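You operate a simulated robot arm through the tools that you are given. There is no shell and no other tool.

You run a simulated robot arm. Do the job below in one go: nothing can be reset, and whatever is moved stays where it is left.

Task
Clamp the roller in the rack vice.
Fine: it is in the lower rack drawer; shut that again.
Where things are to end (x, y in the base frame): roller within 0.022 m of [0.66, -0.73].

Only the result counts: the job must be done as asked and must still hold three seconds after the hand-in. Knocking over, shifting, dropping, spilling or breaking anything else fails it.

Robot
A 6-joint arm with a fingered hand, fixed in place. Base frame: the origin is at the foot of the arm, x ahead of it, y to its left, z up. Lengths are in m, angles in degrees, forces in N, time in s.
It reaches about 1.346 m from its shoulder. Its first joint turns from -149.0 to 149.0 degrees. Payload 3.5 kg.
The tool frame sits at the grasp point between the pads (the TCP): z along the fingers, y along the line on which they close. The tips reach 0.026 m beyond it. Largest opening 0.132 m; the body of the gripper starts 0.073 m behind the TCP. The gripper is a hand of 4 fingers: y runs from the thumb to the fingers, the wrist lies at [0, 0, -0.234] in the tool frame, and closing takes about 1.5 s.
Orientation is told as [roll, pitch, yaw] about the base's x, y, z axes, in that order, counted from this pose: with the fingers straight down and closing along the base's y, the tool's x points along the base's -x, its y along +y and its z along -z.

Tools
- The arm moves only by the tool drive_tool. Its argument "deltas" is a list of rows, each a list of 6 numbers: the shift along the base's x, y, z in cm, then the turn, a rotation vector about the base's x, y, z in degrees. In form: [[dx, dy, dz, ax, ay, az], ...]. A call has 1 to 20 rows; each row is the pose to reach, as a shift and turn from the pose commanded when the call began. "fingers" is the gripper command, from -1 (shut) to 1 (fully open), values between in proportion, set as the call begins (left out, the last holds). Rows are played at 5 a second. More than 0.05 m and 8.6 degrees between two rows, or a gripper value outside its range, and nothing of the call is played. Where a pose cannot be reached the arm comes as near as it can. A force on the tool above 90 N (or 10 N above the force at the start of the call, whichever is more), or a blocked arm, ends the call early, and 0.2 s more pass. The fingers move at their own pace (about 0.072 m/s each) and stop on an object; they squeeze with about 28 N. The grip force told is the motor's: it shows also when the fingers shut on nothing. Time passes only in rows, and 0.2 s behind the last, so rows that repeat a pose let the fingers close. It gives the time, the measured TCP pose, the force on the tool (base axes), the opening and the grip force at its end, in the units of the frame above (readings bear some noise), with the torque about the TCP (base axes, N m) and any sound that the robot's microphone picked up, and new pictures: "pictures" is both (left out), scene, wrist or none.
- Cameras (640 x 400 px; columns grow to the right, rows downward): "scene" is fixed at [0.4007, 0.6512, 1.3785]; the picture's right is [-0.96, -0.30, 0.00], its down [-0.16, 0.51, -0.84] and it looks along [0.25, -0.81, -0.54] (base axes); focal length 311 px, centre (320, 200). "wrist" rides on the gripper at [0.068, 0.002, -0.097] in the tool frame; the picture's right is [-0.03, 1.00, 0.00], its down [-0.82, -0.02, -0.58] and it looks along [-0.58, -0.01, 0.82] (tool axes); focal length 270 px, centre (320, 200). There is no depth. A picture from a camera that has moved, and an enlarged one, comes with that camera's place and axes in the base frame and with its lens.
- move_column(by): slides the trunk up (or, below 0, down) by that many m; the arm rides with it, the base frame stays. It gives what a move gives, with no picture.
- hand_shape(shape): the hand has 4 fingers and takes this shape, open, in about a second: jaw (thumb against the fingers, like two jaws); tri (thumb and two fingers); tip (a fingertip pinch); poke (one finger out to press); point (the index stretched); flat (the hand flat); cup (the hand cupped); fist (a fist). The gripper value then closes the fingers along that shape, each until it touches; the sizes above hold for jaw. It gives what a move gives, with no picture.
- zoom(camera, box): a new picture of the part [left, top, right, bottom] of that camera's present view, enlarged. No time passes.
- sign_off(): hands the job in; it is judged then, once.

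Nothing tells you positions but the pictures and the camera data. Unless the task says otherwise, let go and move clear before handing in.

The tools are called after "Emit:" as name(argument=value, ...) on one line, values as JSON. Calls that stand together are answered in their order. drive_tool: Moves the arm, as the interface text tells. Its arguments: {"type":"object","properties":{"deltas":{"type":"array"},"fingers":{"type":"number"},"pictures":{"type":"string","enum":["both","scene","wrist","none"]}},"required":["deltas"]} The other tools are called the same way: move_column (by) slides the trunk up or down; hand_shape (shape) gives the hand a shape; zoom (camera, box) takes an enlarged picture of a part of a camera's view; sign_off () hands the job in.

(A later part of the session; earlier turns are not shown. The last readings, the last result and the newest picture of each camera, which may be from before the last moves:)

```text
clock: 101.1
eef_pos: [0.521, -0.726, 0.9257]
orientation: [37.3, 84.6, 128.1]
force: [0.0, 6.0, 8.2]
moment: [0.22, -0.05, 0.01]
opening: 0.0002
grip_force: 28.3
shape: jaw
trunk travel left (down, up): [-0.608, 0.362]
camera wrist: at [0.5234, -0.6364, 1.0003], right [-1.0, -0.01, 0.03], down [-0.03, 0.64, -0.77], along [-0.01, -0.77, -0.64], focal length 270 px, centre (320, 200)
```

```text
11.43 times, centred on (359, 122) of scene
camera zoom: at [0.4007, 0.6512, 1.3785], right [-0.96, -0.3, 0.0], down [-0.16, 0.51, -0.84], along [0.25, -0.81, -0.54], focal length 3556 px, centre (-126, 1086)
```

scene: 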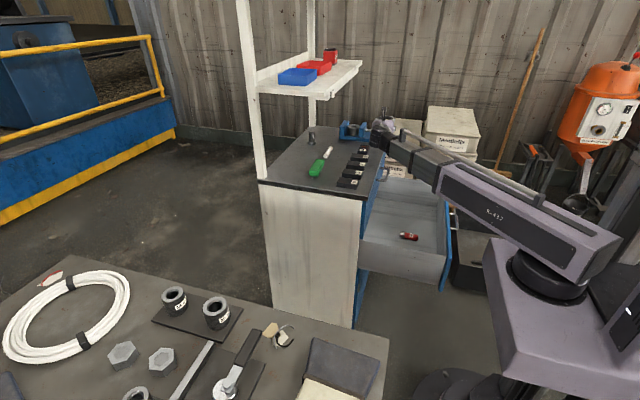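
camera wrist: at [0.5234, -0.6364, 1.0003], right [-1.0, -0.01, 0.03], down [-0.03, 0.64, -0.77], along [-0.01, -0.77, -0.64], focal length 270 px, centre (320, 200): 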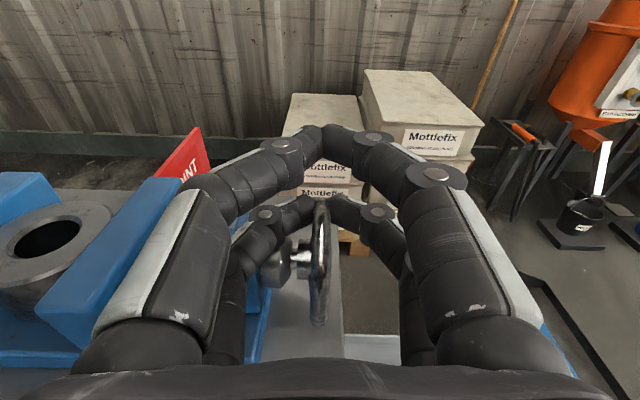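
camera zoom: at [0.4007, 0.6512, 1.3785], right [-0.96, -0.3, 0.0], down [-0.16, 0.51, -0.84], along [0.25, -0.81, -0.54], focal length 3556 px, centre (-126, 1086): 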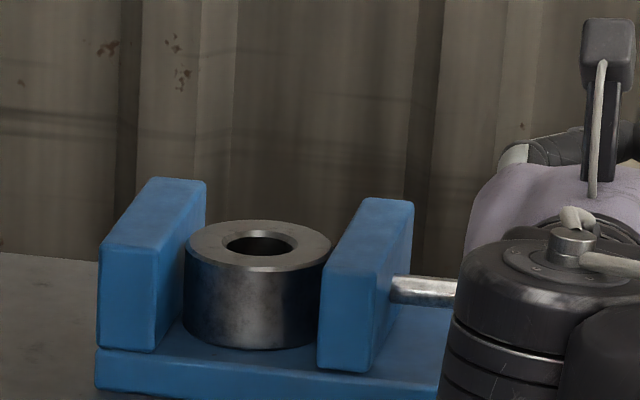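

It works: the moving jaw advanced about 2.5 mm with that stroke. I'll repeat the back-and-drag cycle.

Emit:
drive_tool(deltas=[[0, 0, 0, 0, 0, 0], [0, 0, 0, 0, 0, 0], [0, 1.3, 0, 0, 0, 0], [0, 2.6, 0, 0, 0, 0], [0, 3.7, 0, 0, 0, 0]], fingers=-0.5, pictures="none")

Emit:
drive_tool(deltas=[[0, 0, 0, 0, 0, 0], [0, 0, 0, 0, 0, 0], [0, 0, 0, 0, 0, 0], [0, -0.4, 0, 0, 0, 0], [0, -0.8, 0, 0, 0, 0], [0, -1.2, 0, 0, 0, 0], [0, -1.6, 0, 0, 0, 0], [0, -2.0, 0, 0, 0, 0], [0, -2.4, 0, 0, 0, 0], [0, -2.8, 0, 0, 0, 0], [0, -3.2, 0, 0, 0, 0], [0, -3.6, 0, 0, 0, 0]], fingers=-1, pictures="none")

Emit:
zoom(camera="scene", box=[343, 105, 375, 140])

Emit:
zoom(camera="wrist", box=[0, 0, 640, 400])

```text
clock: 102.3
eef_pos: [0.5211, -0.6899, 0.9259]
orientation: [39.3, 84.6, 130.0]
force: [-0.7, -0.1, -0.5]
moment: [0.0, -0.01, -0.02]
opening: 0.0328
grip_force: 0.1
shape: jaw
trunk travel left (down, up): [-0.608, 0.362]
```

```text
clock: 104.9
eef_pos: [0.5196, -0.7264, 0.9278]
orientation: [38.3, 84.6, 128.9]
force: [0.3, -0.5, 19.1]
moment: [-0.17, -0.04, 0.01]
opening: 0.0
grip_force: 28.0
shape: jaw
trunk travel left (down, up): [-0.608, 0.362]
```

```text
11.43 times, centred on (359, 122) of scene
camera zoom: at [0.4007, 0.6512, 1.3785], right [-0.96, -0.3, 0.0], down [-0.16, 0.51, -0.84], along [0.25, -0.81, -0.54], focal length 3556 px, centre (-126, 1086)
```

zoom: 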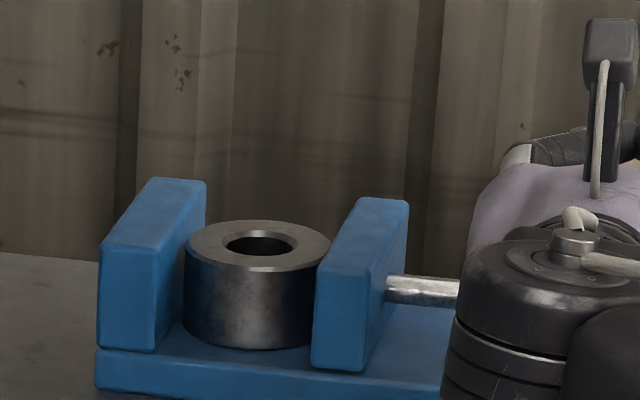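

```text
1.00 times, centred on (320, 200) of wrist (not enlarged: the box is as wide or as high as the picture)
camera zoom: at [0.5224, -0.6355, 1.0006], right [-1.0, -0.01, 0.03], down [-0.03, 0.64, -0.77], along [-0.01, -0.77, -0.64], focal length 270 px, centre (320, 200)
```

zoom: 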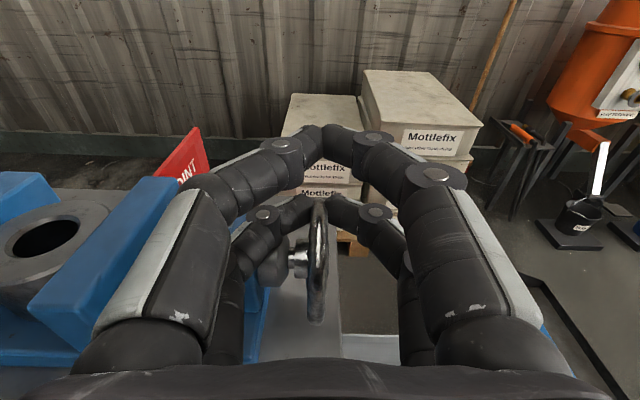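

Another 2.5 mm. Continuing with the next stroke.

Emit:
drive_tool(deltas=[[0, 0, 0, 0, 0, 0], [0, 0, 0, 0, 0, 0], [0, 1.3, 0, 0, 0, 0], [0, 2.6, 0, 0, 0, 0], [0, 3.7, 0, 0, 0, 0]], fingers=-0.5, pictures="none")

Emit:
drive_tool(deltas=[[0, 0, 0, 0, 0, 0], [0, 0, 0, 0, 0, 0], [0, 0, 0, 0, 0, 0], [0, -0.4, 0, 0, 0, 0], [0, -0.8, 0, 0, 0, 0], [0, -1.2, 0, 0, 0, 0], [0, -1.6, 0, 0, 0, 0], [0, -2.0, 0, 0, 0, 0], [0, -2.4, 0, 0, 0, 0], [0, -2.8, 0, 0, 0, 0], [0, -3.2, 0, 0, 0, 0], [0, -3.6, 0, 0, 0, 0]], fingers=-1, pictures="none")

Emit:
zoom(camera="scene", box=[343, 105, 375, 140])

Emit:
zoom(camera="wrist", box=[0, 0, 640, 400])

```text
clock: 106.1
eef_pos: [0.5222, -0.69, 0.9243]
orientation: [37.6, 84.5, 128.4]
force: [0.4, -0.2, 0.4]
moment: [-0.02, -0.02, 0.0]
opening: 0.0327
grip_force: 0.1
shape: jaw
trunk travel left (down, up): [-0.608, 0.362]
```

```text
clock: 108.7
eef_pos: [0.5213, -0.7244, 0.9262]
orientation: [38.3, 84.7, 129.0]
force: [1.0, 2.4, 17.3]
moment: [0.0, -0.02, 0.01]
opening: 0.0
grip_force: 27.4
shape: jaw
trunk travel left (down, up): [-0.608, 0.362]
```

```text
11.43 times, centred on (359, 122) of scene
camera zoom: at [0.4007, 0.6512, 1.3785], right [-0.96, -0.3, 0.0], down [-0.16, 0.51, -0.84], along [0.25, -0.81, -0.54], focal length 3556 px, centre (-126, 1086)
```

zoom: 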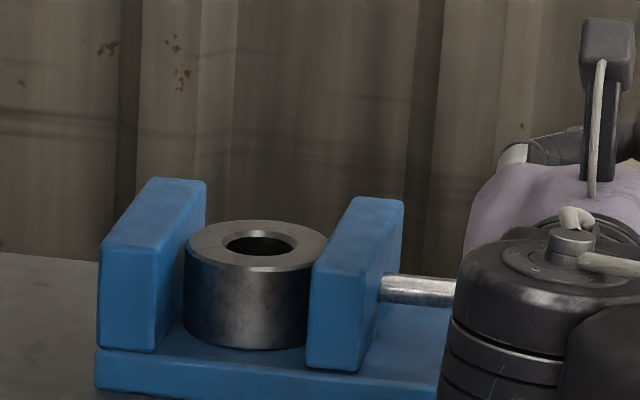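

```text
1.00 times, centred on (320, 200) of wrist (not enlarged: the box is as wide or as high as the picture)
camera zoom: at [0.5235, -0.6346, 1.0009], right [-1.0, -0.01, 0.03], down [-0.03, 0.64, -0.77], along [-0.01, -0.77, -0.64], focal length 270 px, centre (320, 200)
```

zoom: 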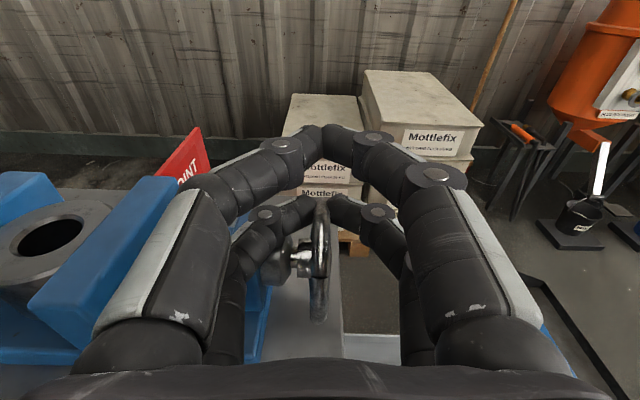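

The jaw is now nearly at the roller. Another stroke, watching for the roller to move or the force to rise.

Emit:
drive_tool(deltas=[[0, 0, 0, 0, 0, 0], [0, 0, 0, 0, 0, 0], [0, 1.3, 0, 0, 0, 0], [0, 2.6, 0, 0, 0, 0], [0, 3.6, 0, 0, 0, 0]], fingers=-0.5)

Emit:
zoom(camera="wrist", box=[0, 120, 320, 360])

Emit:
drive_tool(deltas=[[0, 0, 0, 0, 0, 0], [0, 0, 0, 0, 0, 0], [0, 0, 0, 0, 0, 0], [0, -0.4, 0, 0, 0, 0], [0, -0.8, 0, 0, 0, 0], [0, -1.2, 0, 0, 0, 0], [0, -1.6, 0, 0, 0, 0], [0, -2.0, 0, 0, 0, 0], [0, -2.4, 0, 0, 0, 0], [0, -2.8, 0, 0, 0, 0], [0, -3.2, 0, 0, 0, 0], [0, -3.6, 0, 0, 0, 0]], fingers=-1, pictures="none")

Emit:
zoom(camera="scene", box=[343, 105, 375, 140])

Emit:
zoom(camera="wrist", box=[0, 0, 640, 400])

```text
clock: 109.9
eef_pos: [0.5208, -0.6871, 0.9256]
orientation: [38.4, 84.6, 129.1]
force: [-0.8, -0.5, -0.1]
moment: [-0.02, 0.01, 0.0]
opening: 0.0328
grip_force: 0.0
shape: jaw
trunk travel left (down, up): [-0.608, 0.362]
camera wrist: at [0.5236, -0.5983, 0.9999], right [-1.0, -0.01, 0.03], down [-0.03, 0.64, -0.77], along [-0.01, -0.77, -0.64], focal length 270 px, centre (320, 200)
```

scene: 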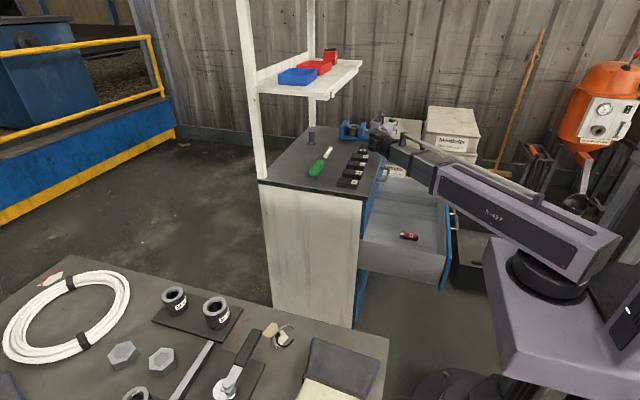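
wrist: 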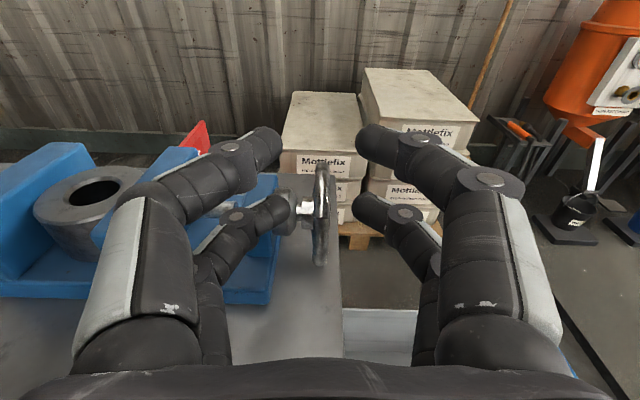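

```text
1.67 times, centred on (160, 240) of wrist
camera zoom: at [0.5236, -0.5983, 0.9999], right [-1.0, -0.01, 0.03], down [-0.03, 0.64, -0.77], along [-0.01, -0.77, -0.64], focal length 450 px, centre (587, 133)
```

zoom: 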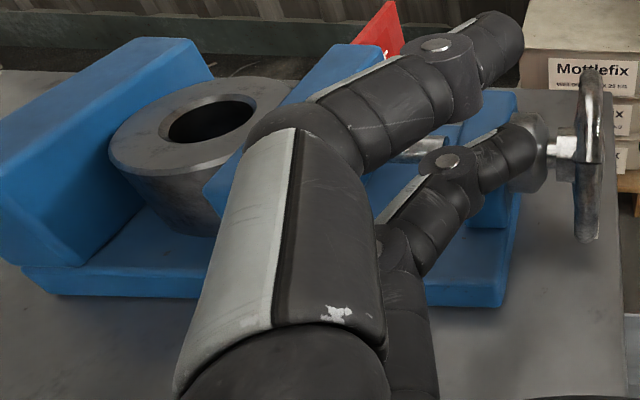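

```text
clock: 112.5
eef_pos: [0.5201, -0.7236, 0.9288]
orientation: [39.1, 84.6, 129.8]
force: [0.0, -3.4, 21.7]
moment: [-0.27, -0.08, 0.02]
opening: 0.0001
grip_force: 28.1
shape: jaw
trunk travel left (down, up): [-0.608, 0.362]
```

```text
11.43 times, centred on (359, 122) of scene
camera zoom: at [0.4007, 0.6512, 1.3785], right [-0.96, -0.3, 0.0], down [-0.16, 0.51, -0.84], along [0.25, -0.81, -0.54], focal length 3556 px, centre (-126, 1086)
```

zoom: 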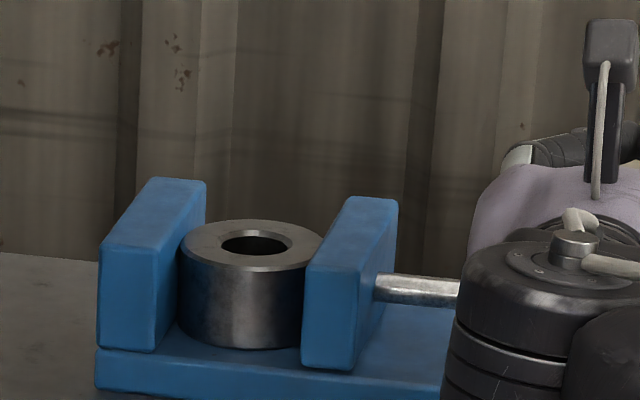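

```text
1.00 times, centred on (320, 200) of wrist (not enlarged: the box is as wide or as high as the picture)
camera zoom: at [0.522, -0.6339, 1.0008], right [-1.0, -0.01, 0.03], down [-0.03, 0.64, -0.77], along [-0.01, -0.77, -0.64], focal length 270 px, centre (320, 200)
```

zoom: 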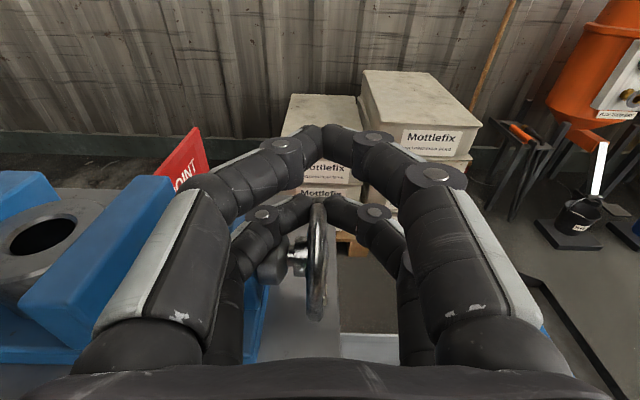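

The jaw now pushes the roller toward the fixed jaw; about 1 mm remains. One more stroke to tighten.

Emit:
drive_tool(deltas=[[0, 0, 0, 0, 0, 0], [0, 0, 0, 0, 0, 0], [0, 1.3, 0, 0, 0, 0], [0, 2.6, 0, 0, 0, 0], [0, 3.6, 0, 0, 0, 0]], fingers=-0.5, pictures="none")

Emit:
drive_tool(deltas=[[0, 0, 0, 0, 0, 0], [0, 0, 0, 0, 0, 0], [0, 0, 0, 0, 0, 0], [0, -0.4, 0, 0, 0, 0], [0, -0.8, 0, 0, 0, 0], [0, -1.2, 0, 0, 0, 0], [0, -1.6, 0, 0, 0, 0], [0, -2.0, 0, 0, 0, 0], [0, -2.4, 0, 0, 0, 0], [0, -2.8, 0, 0, 0, 0], [0, -3.2, 0, 0, 0, 0], [0, -3.6, 0, 0, 0, 0]], fingers=-1, pictures="none")

Emit:
zoom(camera="scene", box=[343, 105, 375, 140])

Emit:
zoom(camera="wrist", box=[0, 0, 640, 400])

```text
clock: 113.7
eef_pos: [0.5211, -0.6892, 0.9257]
orientation: [38.2, 84.5, 129.1]
force: [0.8, -0.5, 0.9]
moment: [0.01, 0.04, -0.01]
opening: 0.0326
grip_force: 0.1
shape: jaw
trunk travel left (down, up): [-0.608, 0.362]
```

```text
clock: 116.3
eef_pos: [0.5199, -0.7226, 0.9265]
orientation: [39.0, 84.7, 129.8]
force: [3.1, 18.4, 22.2]
moment: [0.2, -0.06, 0.07]
opening: 0.0001
grip_force: 27.8
shape: jaw
trunk travel left (down, up): [-0.608, 0.362]
```

```text
11.43 times, centred on (359, 122) of scene
camera zoom: at [0.4007, 0.6512, 1.3785], right [-0.96, -0.3, 0.0], down [-0.16, 0.51, -0.84], along [0.25, -0.81, -0.54], focal length 3556 px, centre (-126, 1086)
```

zoom: 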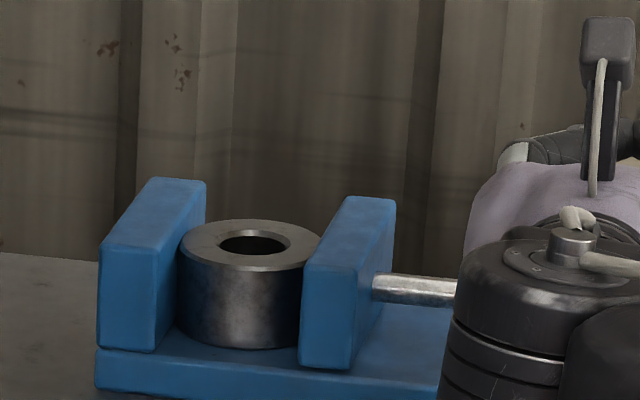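

```text
1.00 times, centred on (320, 200) of wrist (not enlarged: the box is as wide or as high as the picture)
camera zoom: at [0.5231, -0.6326, 1.0019], right [-1.0, -0.01, 0.03], down [-0.03, 0.63, -0.77], along [-0.01, -0.77, -0.63], focal length 270 px, centre (320, 200)
```

zoom: 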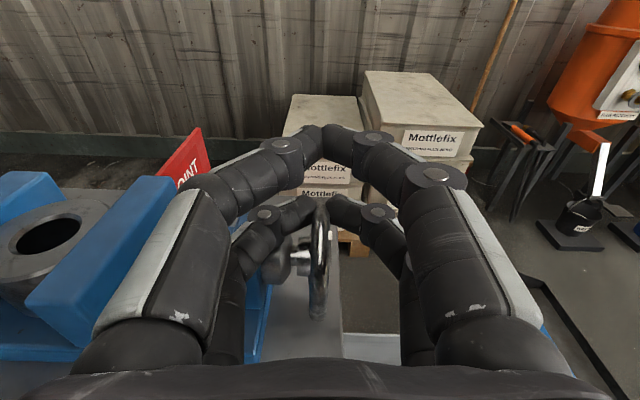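

The jaw only advanced ~1 mm and resistance rose to about 18–20 N, so it has seated. One more tightening stroke to confirm it no longer moves.

Emit:
drive_tool(deltas=[[0, 0, 0, 0, 0, 0], [0, 0, 0, 0, 0, 0], [0, 1.3, 0, 0, 0, 0], [0, 2.6, 0, 0, 0, 0], [0, 3.6, 0, 0, 0, 0]], fingers=-0.5, pictures="none")

Emit:
drive_tool(deltas=[[0, 0, 0, 0, 0, 0], [0, 0, 0, 0, 0, 0], [0, 0, 0, 0, 0, 0], [0, -0.4, 0, 0, 0, 0], [0, -0.8, 0, 0, 0, 0], [0, -1.2, 0, 0, 0, 0], [0, -1.6, 0, 0, 0, 0], [0, -2.0, 0, 0, 0, 0]], fingers=-1, pictures="none")

Emit:
zoom(camera="scene", box=[343, 105, 375, 140])

Emit:
zoom(camera="wrist", box=[200, 120, 440, 320])

```text
clock: 117.5
eef_pos: [0.5217, -0.6901, 0.9255]
orientation: [38.3, 84.5, 129.0]
force: [0.4, -0.5, -0.4]
moment: [0.0, -0.01, -0.01]
opening: 0.0328
grip_force: 0.0
shape: jaw
trunk travel left (down, up): [-0.608, 0.362]
```

```text
clock: 119.3
eef_pos: [0.5201, -0.7062, 0.9301]
orientation: [41.3, 84.9, 132.1]
force: [3.2, 23.7, 32.1]
moment: [0.14, -0.1, 0.06]
opening: 0.0
grip_force: 27.8
shape: jaw
trunk travel left (down, up): [-0.608, 0.362]
```

```text
11.43 times, centred on (359, 122) of scene
camera zoom: at [0.4007, 0.6512, 1.3785], right [-0.96, -0.3, 0.0], down [-0.16, 0.51, -0.84], along [0.25, -0.81, -0.54], focal length 3556 px, centre (-126, 1086)
```

zoom: 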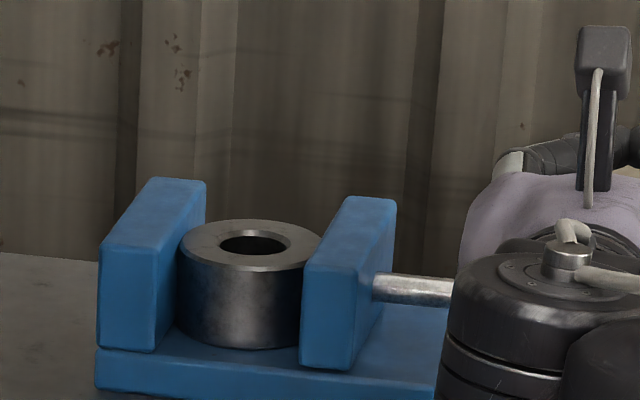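

```text
2.00 times, centred on (320, 220) of wrist
camera zoom: at [0.5226, -0.6157, 1.0035], right [-1.0, -0.02, 0.03], down [-0.04, 0.63, -0.77], along [-0.01, -0.78, -0.63], focal length 541 px, centre (320, 160)
```

zoom: 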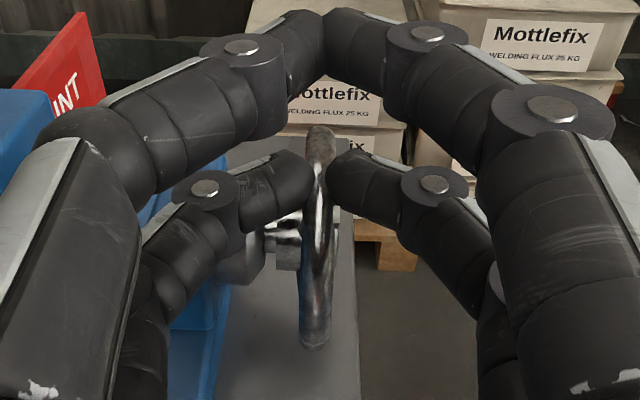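

The jaw did not advance and the wheel pushes back (≈24 N), so the roller is clamped. I'll apply a bit more drag to finish tightening, then check.

Emit:
drive_tool(deltas=[[0, -0.4, 0, 0, 0, 0], [0, -0.8, 0, 0, 0, 0], [0, -1.2, 0, 0, 0, 0], [0, -1.2, 0, 0, 0, 0]], pictures="none")

Emit:
zoom(camera="scene", box=[343, 105, 375, 140])

Emit:
zoom(camera="wrist", box=[200, 120, 440, 320])

```text
clock: 120.3
eef_pos: [0.52, -0.7183, 0.9296]
orientation: [40.0, 84.7, 130.8]
force: [2.9, 23.1, 28.4]
moment: [0.2, -0.09, 0.04]
opening: 0.0
grip_force: 28.4
shape: jaw
trunk travel left (down, up): [-0.608, 0.362]
```

```text
11.43 times, centred on (359, 122) of scene
camera zoom: at [0.4007, 0.6512, 1.3785], right [-0.96, -0.3, 0.0], down [-0.16, 0.51, -0.84], along [0.25, -0.81, -0.54], focal length 3556 px, centre (-126, 1086)
```

zoom: 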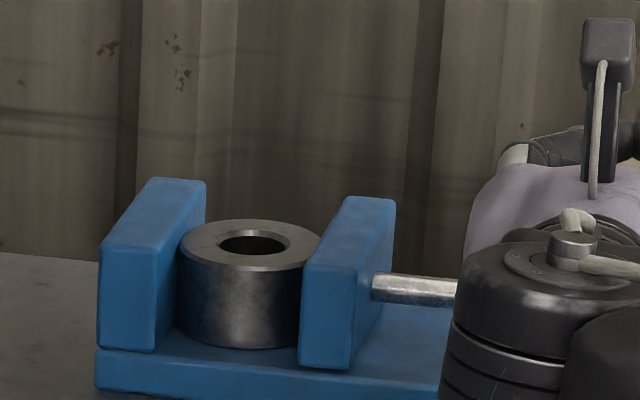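

```text
2.00 times, centred on (320, 220) of wrist
camera zoom: at [0.5225, -0.6279, 1.0028], right [-1.0, -0.01, 0.03], down [-0.04, 0.63, -0.77], along [-0.01, -0.77, -0.63], focal length 541 px, centre (320, 160)
```

zoom: 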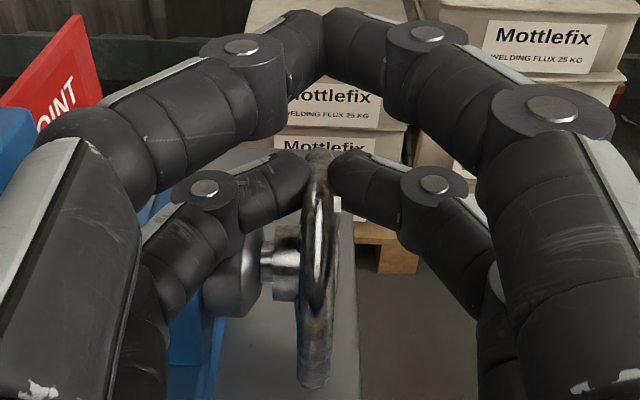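

The vice is tight: jaw and roller no longer move. I'll open the fingers, rise straight up off the wheel, and check that the clamp stays put.

Emit:
drive_tool(deltas=[[0, 0, 0, 0, 0, 0], [0, 0, 0, 0, 0, 0], [0, 0, 0, 0, 0, 0]], fingers=-0.1, pictures="none")

Emit:
move_column(by=0.15)

Emit:
zoom(camera="scene", box=[335, 105, 395, 145])

Emit:
zoom(camera="wrist", box=[0, 0, 640, 400])

```text
clock: 121.1
eef_pos: [0.5214, -0.7219, 0.9261]
orientation: [37.6, 84.5, 128.4]
force: [-0.5, -0.3, 1.0]
moment: [-0.05, -0.05, -0.04]
opening: 0.0586
grip_force: 0.0
shape: jaw
trunk travel left (down, up): [-0.608, 0.362]
```

```text
clock: 122.9
eef_pos: [0.5202, -0.7207, 1.0751]
orientation: [38.2, 84.5, 129.0]
force: [0.3, -0.3, 0.7]
moment: [0.02, -0.01, 0.0]
opening: 0.0588
grip_force: 0.1
shape: jaw
trunk travel left (down, up): [-0.758, 0.212]
```

```text
10.00 times, centred on (365, 125) of scene
camera zoom: at [0.4007, 0.6512, 1.3785], right [-0.96, -0.3, 0.0], down [-0.16, 0.51, -0.84], along [0.25, -0.81, -0.54], focal length 3111 px, centre (-130, 950)
```

zoom: 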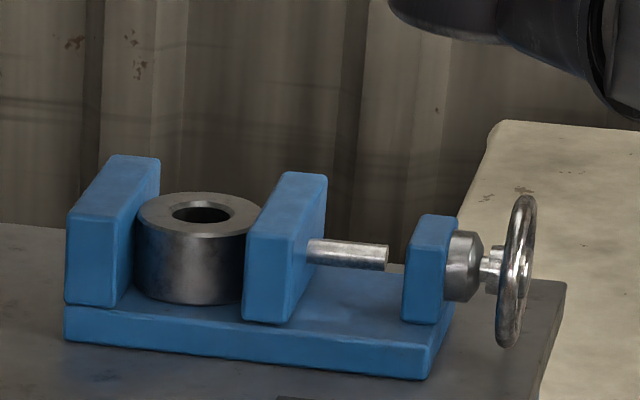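

```text
1.00 times, centred on (320, 200) of wrist (not enlarged: the box is as wide or as high as the picture)
camera zoom: at [0.5234, -0.6313, 1.1498], right [-1.0, -0.01, 0.03], down [-0.04, 0.64, -0.77], along [-0.01, -0.77, -0.64], focal length 270 px, centre (320, 200)
```

zoom: 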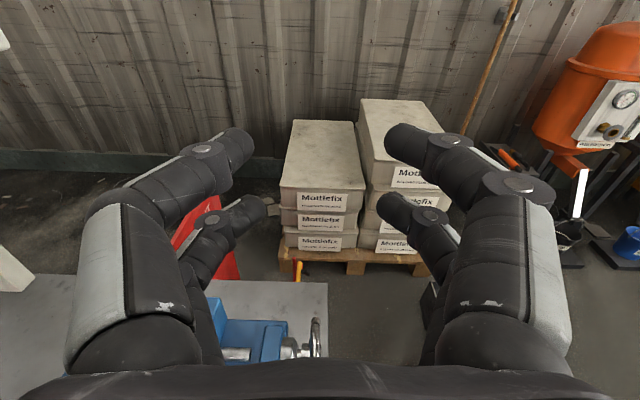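

The roller stays clamped between both jaws. Now for the drawer: I'll retreat from the cabinet and swing the hand to point forward (+x).

Emit:
drive_tool(deltas=[[-4, 0, 0, 0, 0, 0], [-8, 0, 0, 0, 0, 0], [-12, 0, 0, 0, 0, 0], [-16, 0, 0, 0, 0, 0], [-20, 0, 0, 0, 0, 0]], fingers=1, pictures="none")

Emit:
drive_tool(deltas=[[0, 0.5, 0, 0, 0, 8.2], [0, 1, 0, 0, 0, 16.4], [0, 1.5, 0, 0, 0, 24.6], [0, 2, 0, 0, 0, 32.8], [0, 3, 0, 0, 0, 41], [0, 4, 0, 0, 0, 49.2], [0, 5, 0, 0, 0, 57.4], [0, 6, 0, 0, 0, 65.6], [0, 7, 0, 0, 0, 73.8], [0, 8, 0, 0, 0, 82], [0, 9, 0, 0, 0, 90]])

```text
clock: 124.1
eef_pos: [0.3192, -0.7202, 1.0753]
orientation: [38.7, 84.5, 129.6]
force: [-0.5, -0.2, 0.0]
moment: [0.01, 0.04, -0.01]
opening: 0.132
grip_force: 0.0
shape: jaw
trunk travel left (down, up): [-0.758, 0.212]
```

```text
clock: 126.5
eef_pos: [0.3211, -0.6301, 1.0762]
orientation: [38.2, 84.5, -141.0]
force: [0.5, 0.5, 1.0]
moment: [0.06, 0.01, -0.02]
opening: 0.1317
grip_force: 0.1
shape: jaw
out of reach, approached as far as the arm can: row 3, 4
trunk travel left (down, up): [-0.758, 0.212]
camera wrist: at [0.2304, -0.6309, 1.1498], right [0.02, -1.0, 0.03], down [-0.64, -0.04, -0.77], along [0.77, -0.01, -0.64], focal length 270 px, centre (320, 200)
```

scene: 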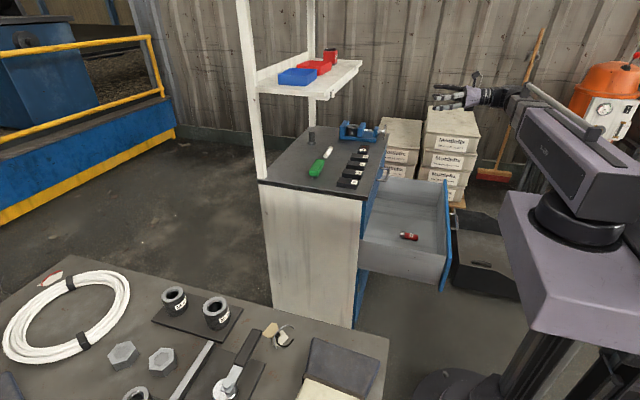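
wrist: 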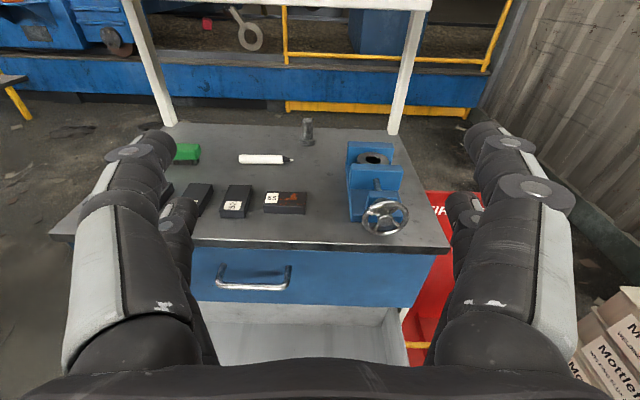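

Emit:
zoom(camera="wrist", box=[320, 120, 440, 260])

```text
2.86 times, centred on (380, 190) of wrist
camera zoom: at [0.2304, -0.6309, 1.1498], right [0.02, -1.0, 0.03], down [-0.64, -0.04, -0.77], along [0.77, -0.01, -0.64], focal length 772 px, centre (149, 229)
```

zoom: 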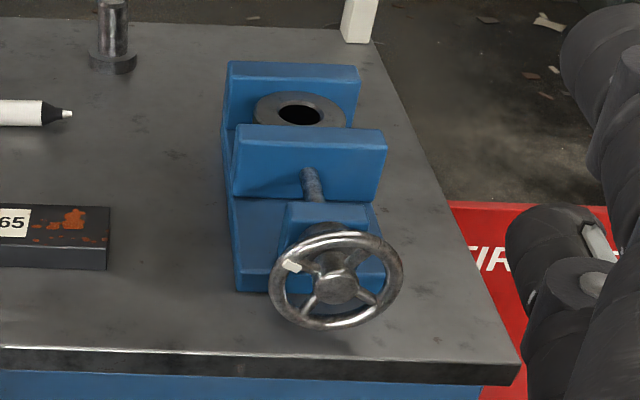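

The wheel has turned about 285° and the roller is clamped. Now I'll roll the hand so the fingers close vertically and move back in front of the open drawer's handle.

Emit:
drive_tool(deltas=[[-1.9, 0.9, 0, -8.2, 0, 0], [-3.8, 1.8, 0, -16.4, 0, 0], [-5.7, 2.7, 0, -24.6, 0, 0], [-7.6, 3.6, 0, -32.8, 0, 0], [-9.5, 4.5, 0, -41, 0, 0], [-11.4, 5.4, 0, -49.2, 0, 0], [-13.3, 6.3, 0, -57.4, 0, 0], [-15.2, 7.2, 0, -65.6, 0, 0], [-17.1, 8.1, 0, -73.8, 0, 0], [-19, 9, 0, -82, 0, 0], [-21, 10, 0, -90, 0, 0]])

```text
clock: 128.9
eef_pos: [0.1098, -0.5298, 1.0904]
orientation: [89.1, -3.6, -94.2]
force: [-0.1, 0.5, 0.6]
moment: [0.03, -0.02, 0.01]
opening: 0.1322
grip_force: 0.0
shape: jaw
out of reach, approached as far as the arm can: row 6, 7, 8, 9, 10, 11
trunk travel left (down, up): [-0.758, 0.212]
camera wrist: at [0.0194, -0.4561, 1.0874], right [0.02, 0.04, 1.0], down [-0.64, -0.77, 0.04], along [0.77, -0.64, 0.01], focal length 270 px, centre (320, 200)
```

scene: 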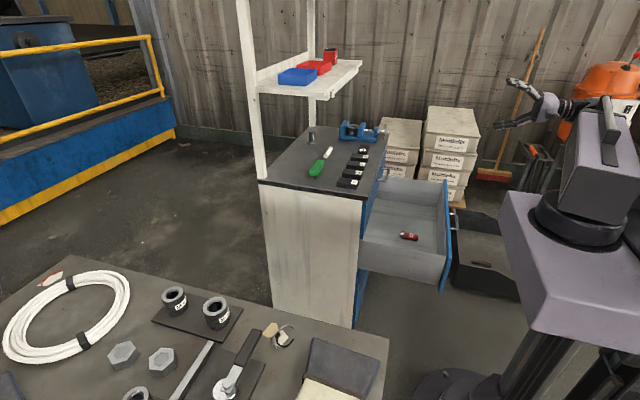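
wrist: 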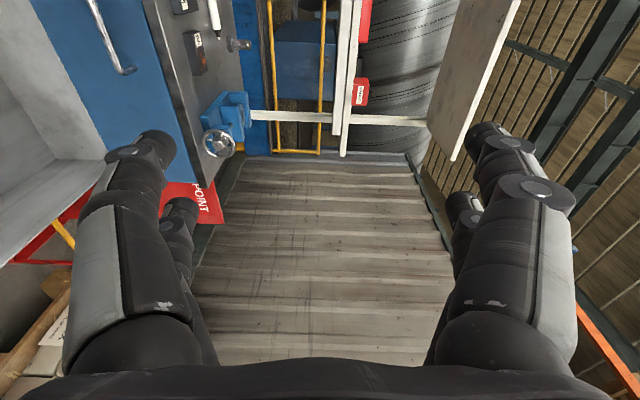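

Emit:
drive_tool(deltas=[[-0.5, 0, 0, 2, -0.5, 2.1], [-1.0, 0, 0, 4, -1.1, 4.3]], pictures="none")

Emit:
move_column(by=-0.3)

Emit:
zoom(camera="wrist", box=[0, 0, 640, 400])

```text
clock: 129.5
eef_pos: [0.1014, -0.5322, 1.094]
orientation: [90.1, 0.6, -90.1]
force: [-0.7, 0.1, 0.1]
moment: [0.02, 0.02, -0.02]
opening: 0.132
grip_force: 0.0
shape: jaw
out of reach, approached as far as the arm can: row 2
trunk travel left (down, up): [-0.758, 0.212]
```

```text
clock: 132.5
eef_pos: [0.1004, -0.5302, 0.7928]
orientation: [90.1, 0.5, -90.0]
force: [0.0, 1.1, 0.6]
moment: [0.0, 0.01, -0.02]
opening: 0.1318
grip_force: 0.0
shape: jaw
trunk travel left (down, up): [-0.458, 0.512]
```

```text
1.00 times, centred on (320, 200) of wrist (not enlarged: the box is as wide or as high as the picture)
camera zoom: at [0.0049, -0.4641, 0.7947], right [0.0, -0.04, 1.0], down [-0.58, -0.82, -0.03], along [0.82, -0.58, -0.02], focal length 270 px, centre (320, 200)
```

zoom: 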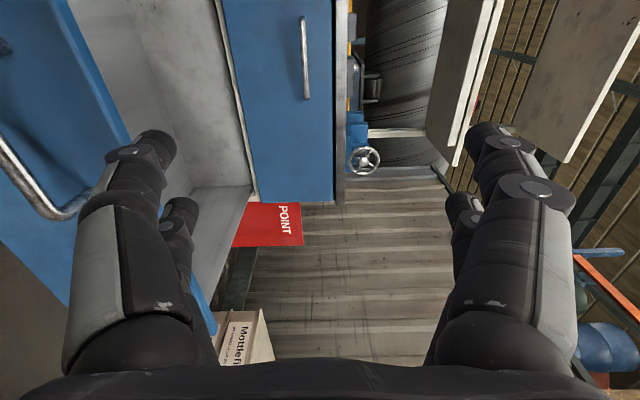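

Emit:
move_column(by=-0.2)

Emit:
zoom(camera="wrist", box=[0, 0, 640, 400])

Emit:
zoom(camera="scene", box=[345, 150, 505, 290])

```text
clock: 134.6
eef_pos: [0.1006, -0.5307, 0.5931]
orientation: [90.1, 0.5, -90.0]
force: [0.0, -0.2, -0.1]
moment: [-0.03, 0.0, 0.01]
opening: 0.1317
grip_force: 0.1
shape: jaw
trunk travel left (down, up): [-0.258, 0.712]
```

```text
1.00 times, centred on (320, 200) of wrist (not enlarged: the box is as wide or as high as the picture)
camera zoom: at [0.0049, -0.4641, 0.5947], right [0.0, -0.04, 1.0], down [-0.58, -0.82, -0.03], along [0.82, -0.58, -0.02], focal length 270 px, centre (320, 200)
```

zoom: 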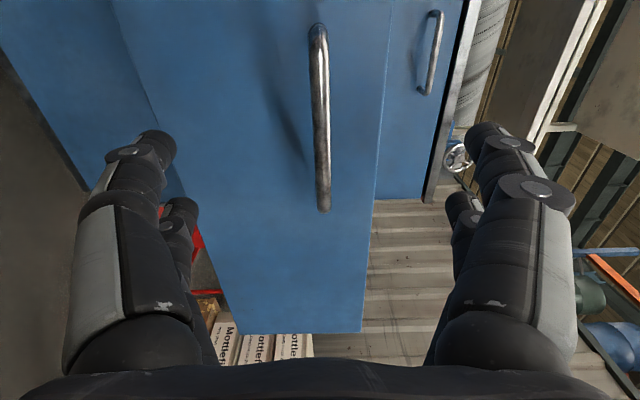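

```text
2.86 times, centred on (425, 220) of scene
camera zoom: at [0.4007, 0.6512, 1.3785], right [-0.96, -0.3, 0.0], down [-0.16, 0.51, -0.84], along [0.25, -0.81, -0.54], focal length 889 px, centre (20, 143)
```

zoom: 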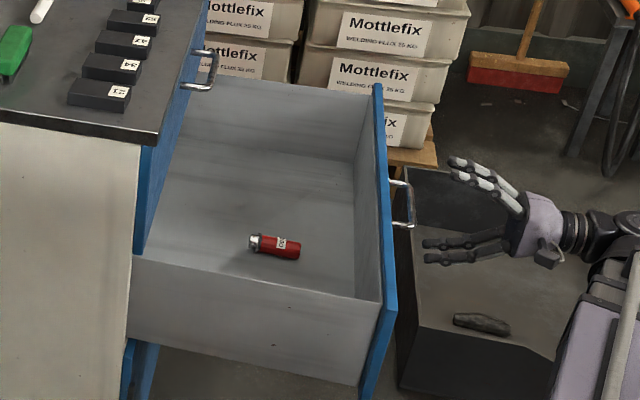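

The handle bar is at x≈0.16, z≈0.593, centred between the fingers. I'll advance and grip it.

Emit:
drive_tool(deltas=[[2, 0, 0, 0, 0, 0], [4, 0, 0, 0, 0, 0], [5.8, 0, 0, 0, 0, 0]], fingers=1)

```text
clock: 135.4
eef_pos: [0.1599, -0.531, 0.5936]
orientation: [90.0, 0.6, -90.0]
force: [-0.4, -0.4, -0.4]
moment: [0.04, -0.01, 0.0]
opening: 0.1318
grip_force: 0.0
shape: jaw
trunk travel left (down, up): [-0.258, 0.712]
camera wrist: at [0.0642, -0.464, 0.5945], right [0.0, -0.04, 1.0], down [-0.58, -0.82, -0.03], along [0.82, -0.58, -0.02], focal length 270 px, centre (320, 200)
```

scene: 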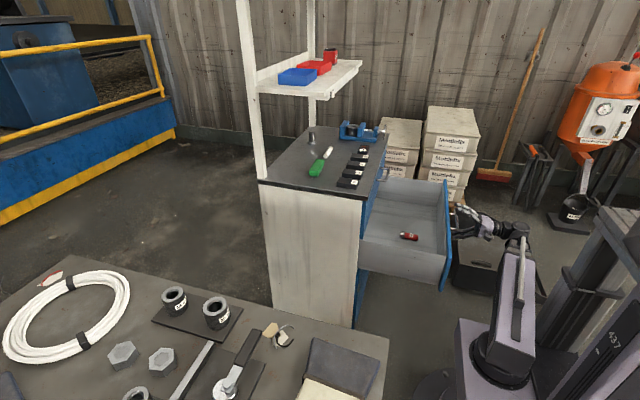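
wrist: 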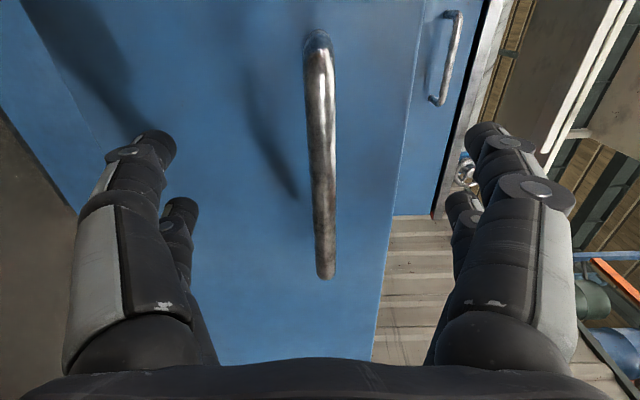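

Emit:
drive_tool(deltas=[[0, 0, 0, 0, 0, 0], [0, 0, 0, 0, 0, 0], [0, 0, 0, 0, 0, 0], [0, 0, 0, 0, 0, 0], [0, 0, 0, 0, 0, 0], [0, 0, 0, 0, 0, 0], [0, 0, 0, 0, 0, 0], [0, 0, 0, 0, 0, 0], [0, 0, 0, 0, 0, 0]], fingers=-1)

```text
clock: 137.4
eef_pos: [0.1608, -0.5311, 0.5933]
orientation: [90.1, 0.6, -90.0]
force: [-0.5, 0.4, -1.2]
moment: [0.03, -0.01, -0.03]
opening: 0.0
grip_force: 27.8
shape: jaw
trunk travel left (down, up): [-0.258, 0.712]
camera wrist: at [0.0642, -0.4641, 0.5945], right [0.0, -0.04, 1.0], down [-0.58, -0.82, -0.03], along [0.82, -0.58, -0.02], focal length 270 px, centre (320, 200)
```

scene: 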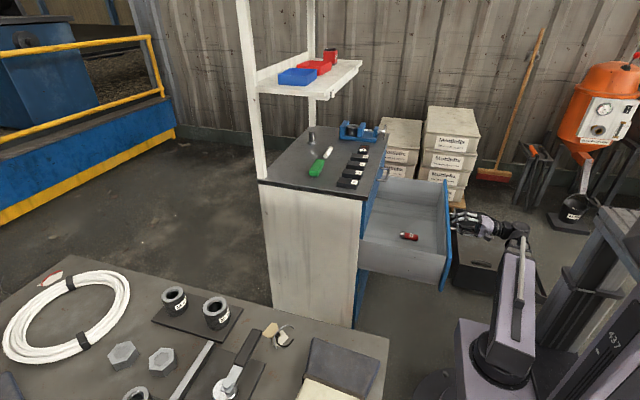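
wrist: 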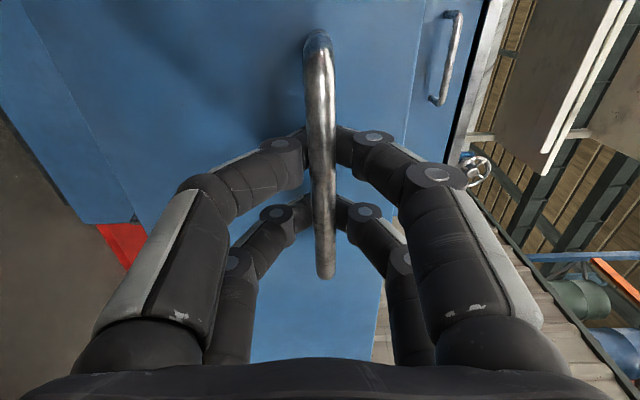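

The bar is gripped. I'll push the drawer in smoothly at moderate speed.

Emit:
drive_tool(deltas=[[0.5, 0, 0, 0, 0, 0], [1.5, 0, 0, 0, 0, 0], [3, 0, 0, 0, 0, 0], [4.8, 0, 0, 0, 0, 0], [6.6, 0, 0, 0, 0, 0], [8.4, 0, 0, 0, 0, 0], [10.2, 0, 0, 0, 0, 0], [12, 0, 0, 0, 0, 0], [13.8, 0, 0, 0, 0, 0], [15.6, 0, 0, 0, 0, 0], [17.4, 0, 0, 0, 0, 0], [19.2, 0, 0, 0, 0, 0], [21, 0, 0, 0, 0, 0], [22.6, 0, 0, 0, 0, 0], [24, 0, 0, 0, 0, 0], [25.2, 0, 0, 0, 0, 0], [26.2, 0, 0, 0, 0, 0], [27, 0, 0, 0, 0, 0], [27.6, 0, 0, 0, 0, 0], [28, 0, 0, 0, 0, 0]])

```text
clock: 141.6
eef_pos: [0.4381, -0.5322, 0.5938]
orientation: [90.1, 0.6, -89.9]
force: [-0.1, 0.4, -0.2]
moment: [-0.04, 0.0, -0.02]
opening: 0.0003
grip_force: 27.6
shape: jaw
trunk travel left (down, up): [-0.258, 0.712]
camera wrist: at [0.3425, -0.4648, 0.5946], right [0.0, -0.04, 1.0], down [-0.58, -0.82, -0.03], along [0.82, -0.58, -0.02], focal length 270 px, centre (320, 200)
```

scene: 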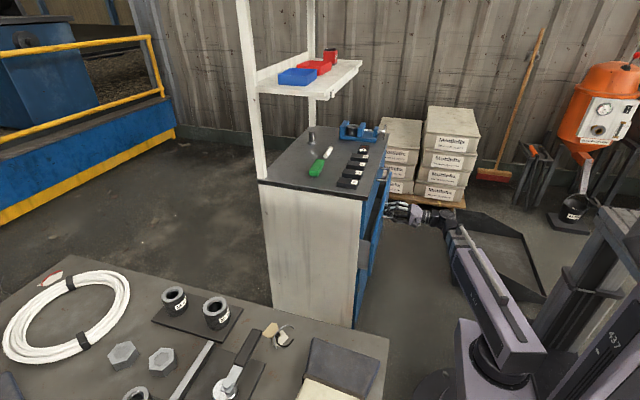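
wrist: 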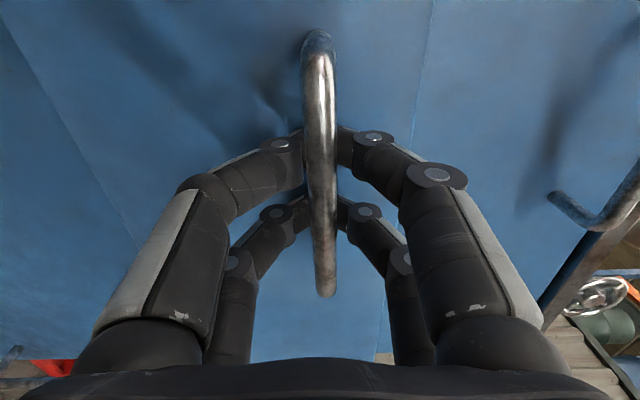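

Emit:
drive_tool(deltas=[[0.5, 0, 0, 0, 0, 0], [1.0, 0, 0, 0, 0, 0], [1.5, 0, 0, 0, 0, 0], [1.9, 0, 0, 0, 0, 0], [2.2, 0, 0, 0, 0, 0], [2.4, 0, 0, 0, 0, 0], [2.6, 0, 0, 0, 0, 0]])

```text
clock: 143.2
eef_pos: [0.4648, -0.5307, 0.5938]
orientation: [90.1, 0.7, -90.1]
force: [0.1, 0.5, -0.1]
moment: [0.05, 0.0, -0.01]
opening: 0.0
grip_force: 27.5
shape: jaw
trunk travel left (down, up): [-0.258, 0.712]
camera wrist: at [0.3694, -0.4638, 0.5946], right [0.0, -0.04, 1.0], down [-0.58, -0.82, -0.03], along [0.82, -0.58, -0.02], focal length 270 px, centre (320, 200)
```

scene: 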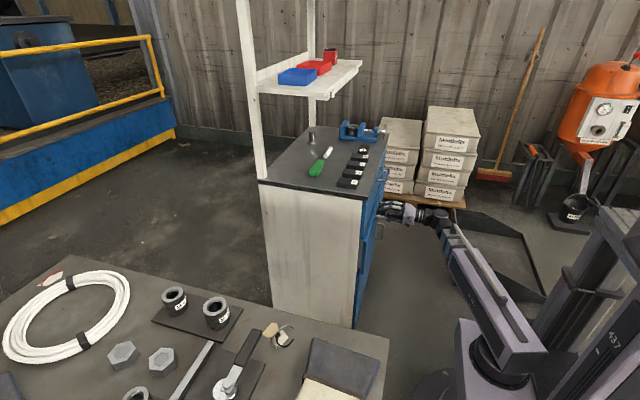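
wrist: 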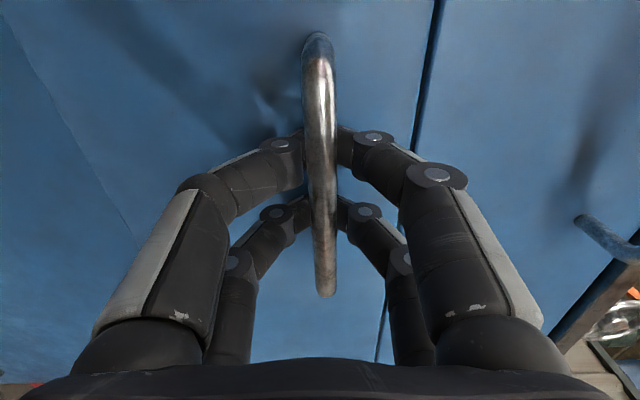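

No resistance yet, and the bar sits slightly deeper in the hand than at the start, so the drawer is probably still a few millimetres open. Pushing further in small steps.

Emit:
drive_tool(deltas=[[0.2, 0, 0, 0, 0, 0], [0.4, 0, 0, 0, 0, 0], [0.6, 0, 0, 0, 0, 0], [0.8, 0, 0, 0, 0, 0]])

Emit:
zoom(camera="scene", box=[350, 170, 410, 330])

```text
clock: 144.2
eef_pos: [0.4725, -0.5309, 0.5934]
orientation: [90.1, 0.6, -90.0]
force: [-0.4, 1.0, 0.0]
moment: [0.01, -0.03, 0.0]
opening: 0.0001
grip_force: 27.7
shape: jaw
trunk travel left (down, up): [-0.258, 0.712]
camera wrist: at [0.3773, -0.4639, 0.5948], right [0.0, -0.04, 1.0], down [-0.58, -0.82, -0.03], along [0.82, -0.58, -0.02], focal length 270 px, centre (320, 200)
```

scene: 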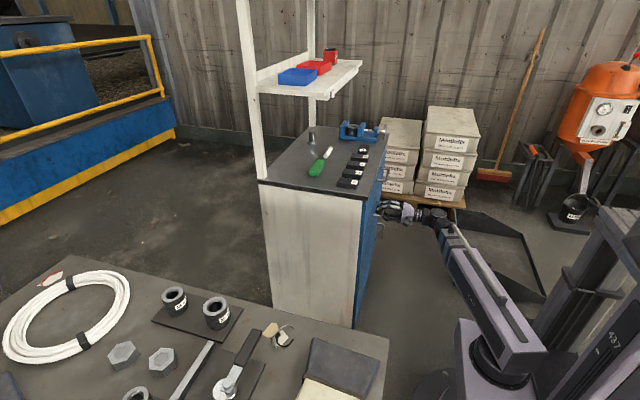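
wrist: 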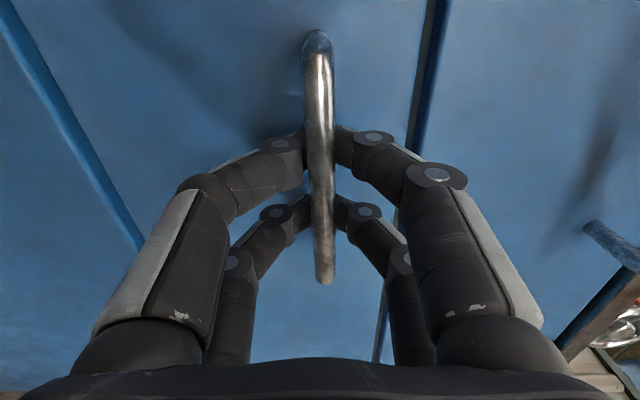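

```text
2.50 times, centred on (380, 250) of scene
camera zoom: at [0.4007, 0.6512, 1.3785], right [-0.96, -0.3, 0.0], down [-0.16, 0.51, -0.84], along [0.25, -0.81, -0.54], focal length 778 px, centre (170, 75)
```

zoom: 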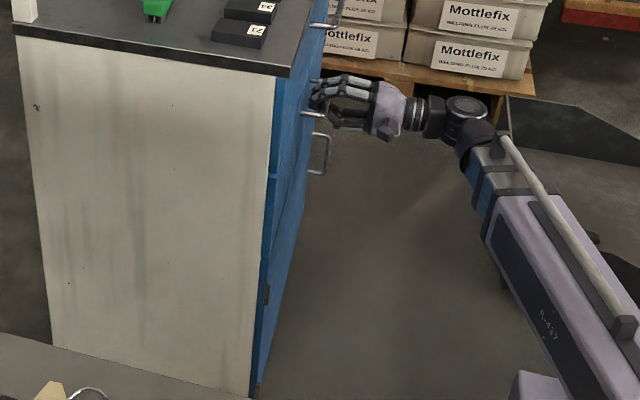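

The bar is back at its original closed position (x≈0.469) and the seams match the start picture. I'll release the handle gently and back away.

Emit:
drive_tool(deltas=[[0, 0, 0, 0, 0, 0], [0, 0, 0, 0, 0, 0], [0, 0, 0, 0, 0, 0], [0, 0, 0, 0, 0, 0], [0, 0, 0, 0, 0, 0], [0, 0, 0, 0, 0, 0], [0, 0, 0, 0, 0, 0], [0, 0, 0, 0, 0, 0], [0, 0, 0, 0, 0, 0], [-2, 0, 0, 0, 0, 0], [-5, 0, 0, 0, 0, 0], [-9, 0, 0, 0, 0, 0], [-13, 0, 0, 0, 0, 0], [-17, 0, 0, 0, 0, 0]], fingers=1)

Emit:
zoom(camera="scene", box=[340, 130, 420, 260])

```text
clock: 147.2
eef_pos: [0.3027, -0.5324, 0.5938]
orientation: [89.9, 0.6, -90.0]
force: [-0.1, -0.1, -0.3]
moment: [0.0, 0.0, -0.01]
opening: 0.1319
grip_force: 0.1
shape: jaw
trunk travel left (down, up): [-0.258, 0.712]
camera wrist: at [0.2054, -0.4662, 0.5944], right [0.0, -0.04, 1.0], down [-0.58, -0.82, -0.03], along [0.82, -0.58, -0.02], focal length 270 px, centre (320, 200)
```

scene: 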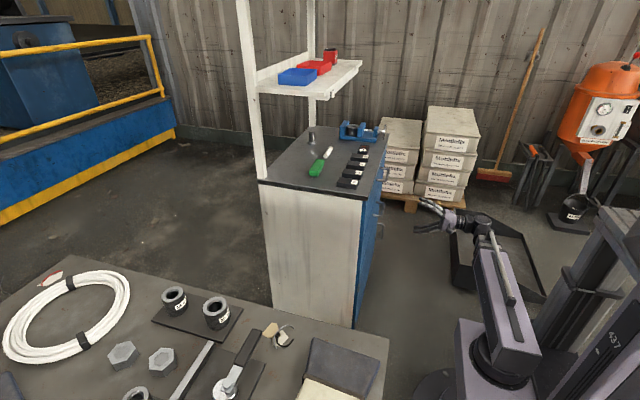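
wrist: 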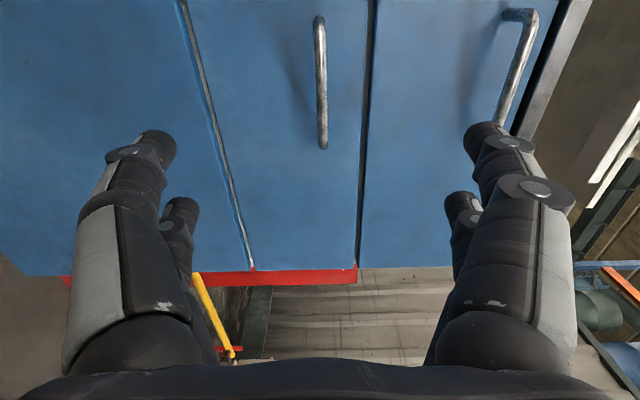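

```text
3.08 times, centred on (380, 195) of scene
camera zoom: at [0.4007, 0.6512, 1.3785], right [-0.96, -0.3, 0.0], down [-0.16, 0.51, -0.84], along [0.25, -0.81, -0.54], focal length 957 px, centre (135, 215)
```

zoom: 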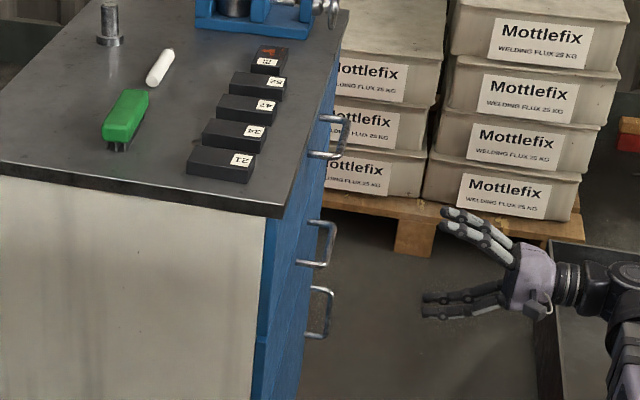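

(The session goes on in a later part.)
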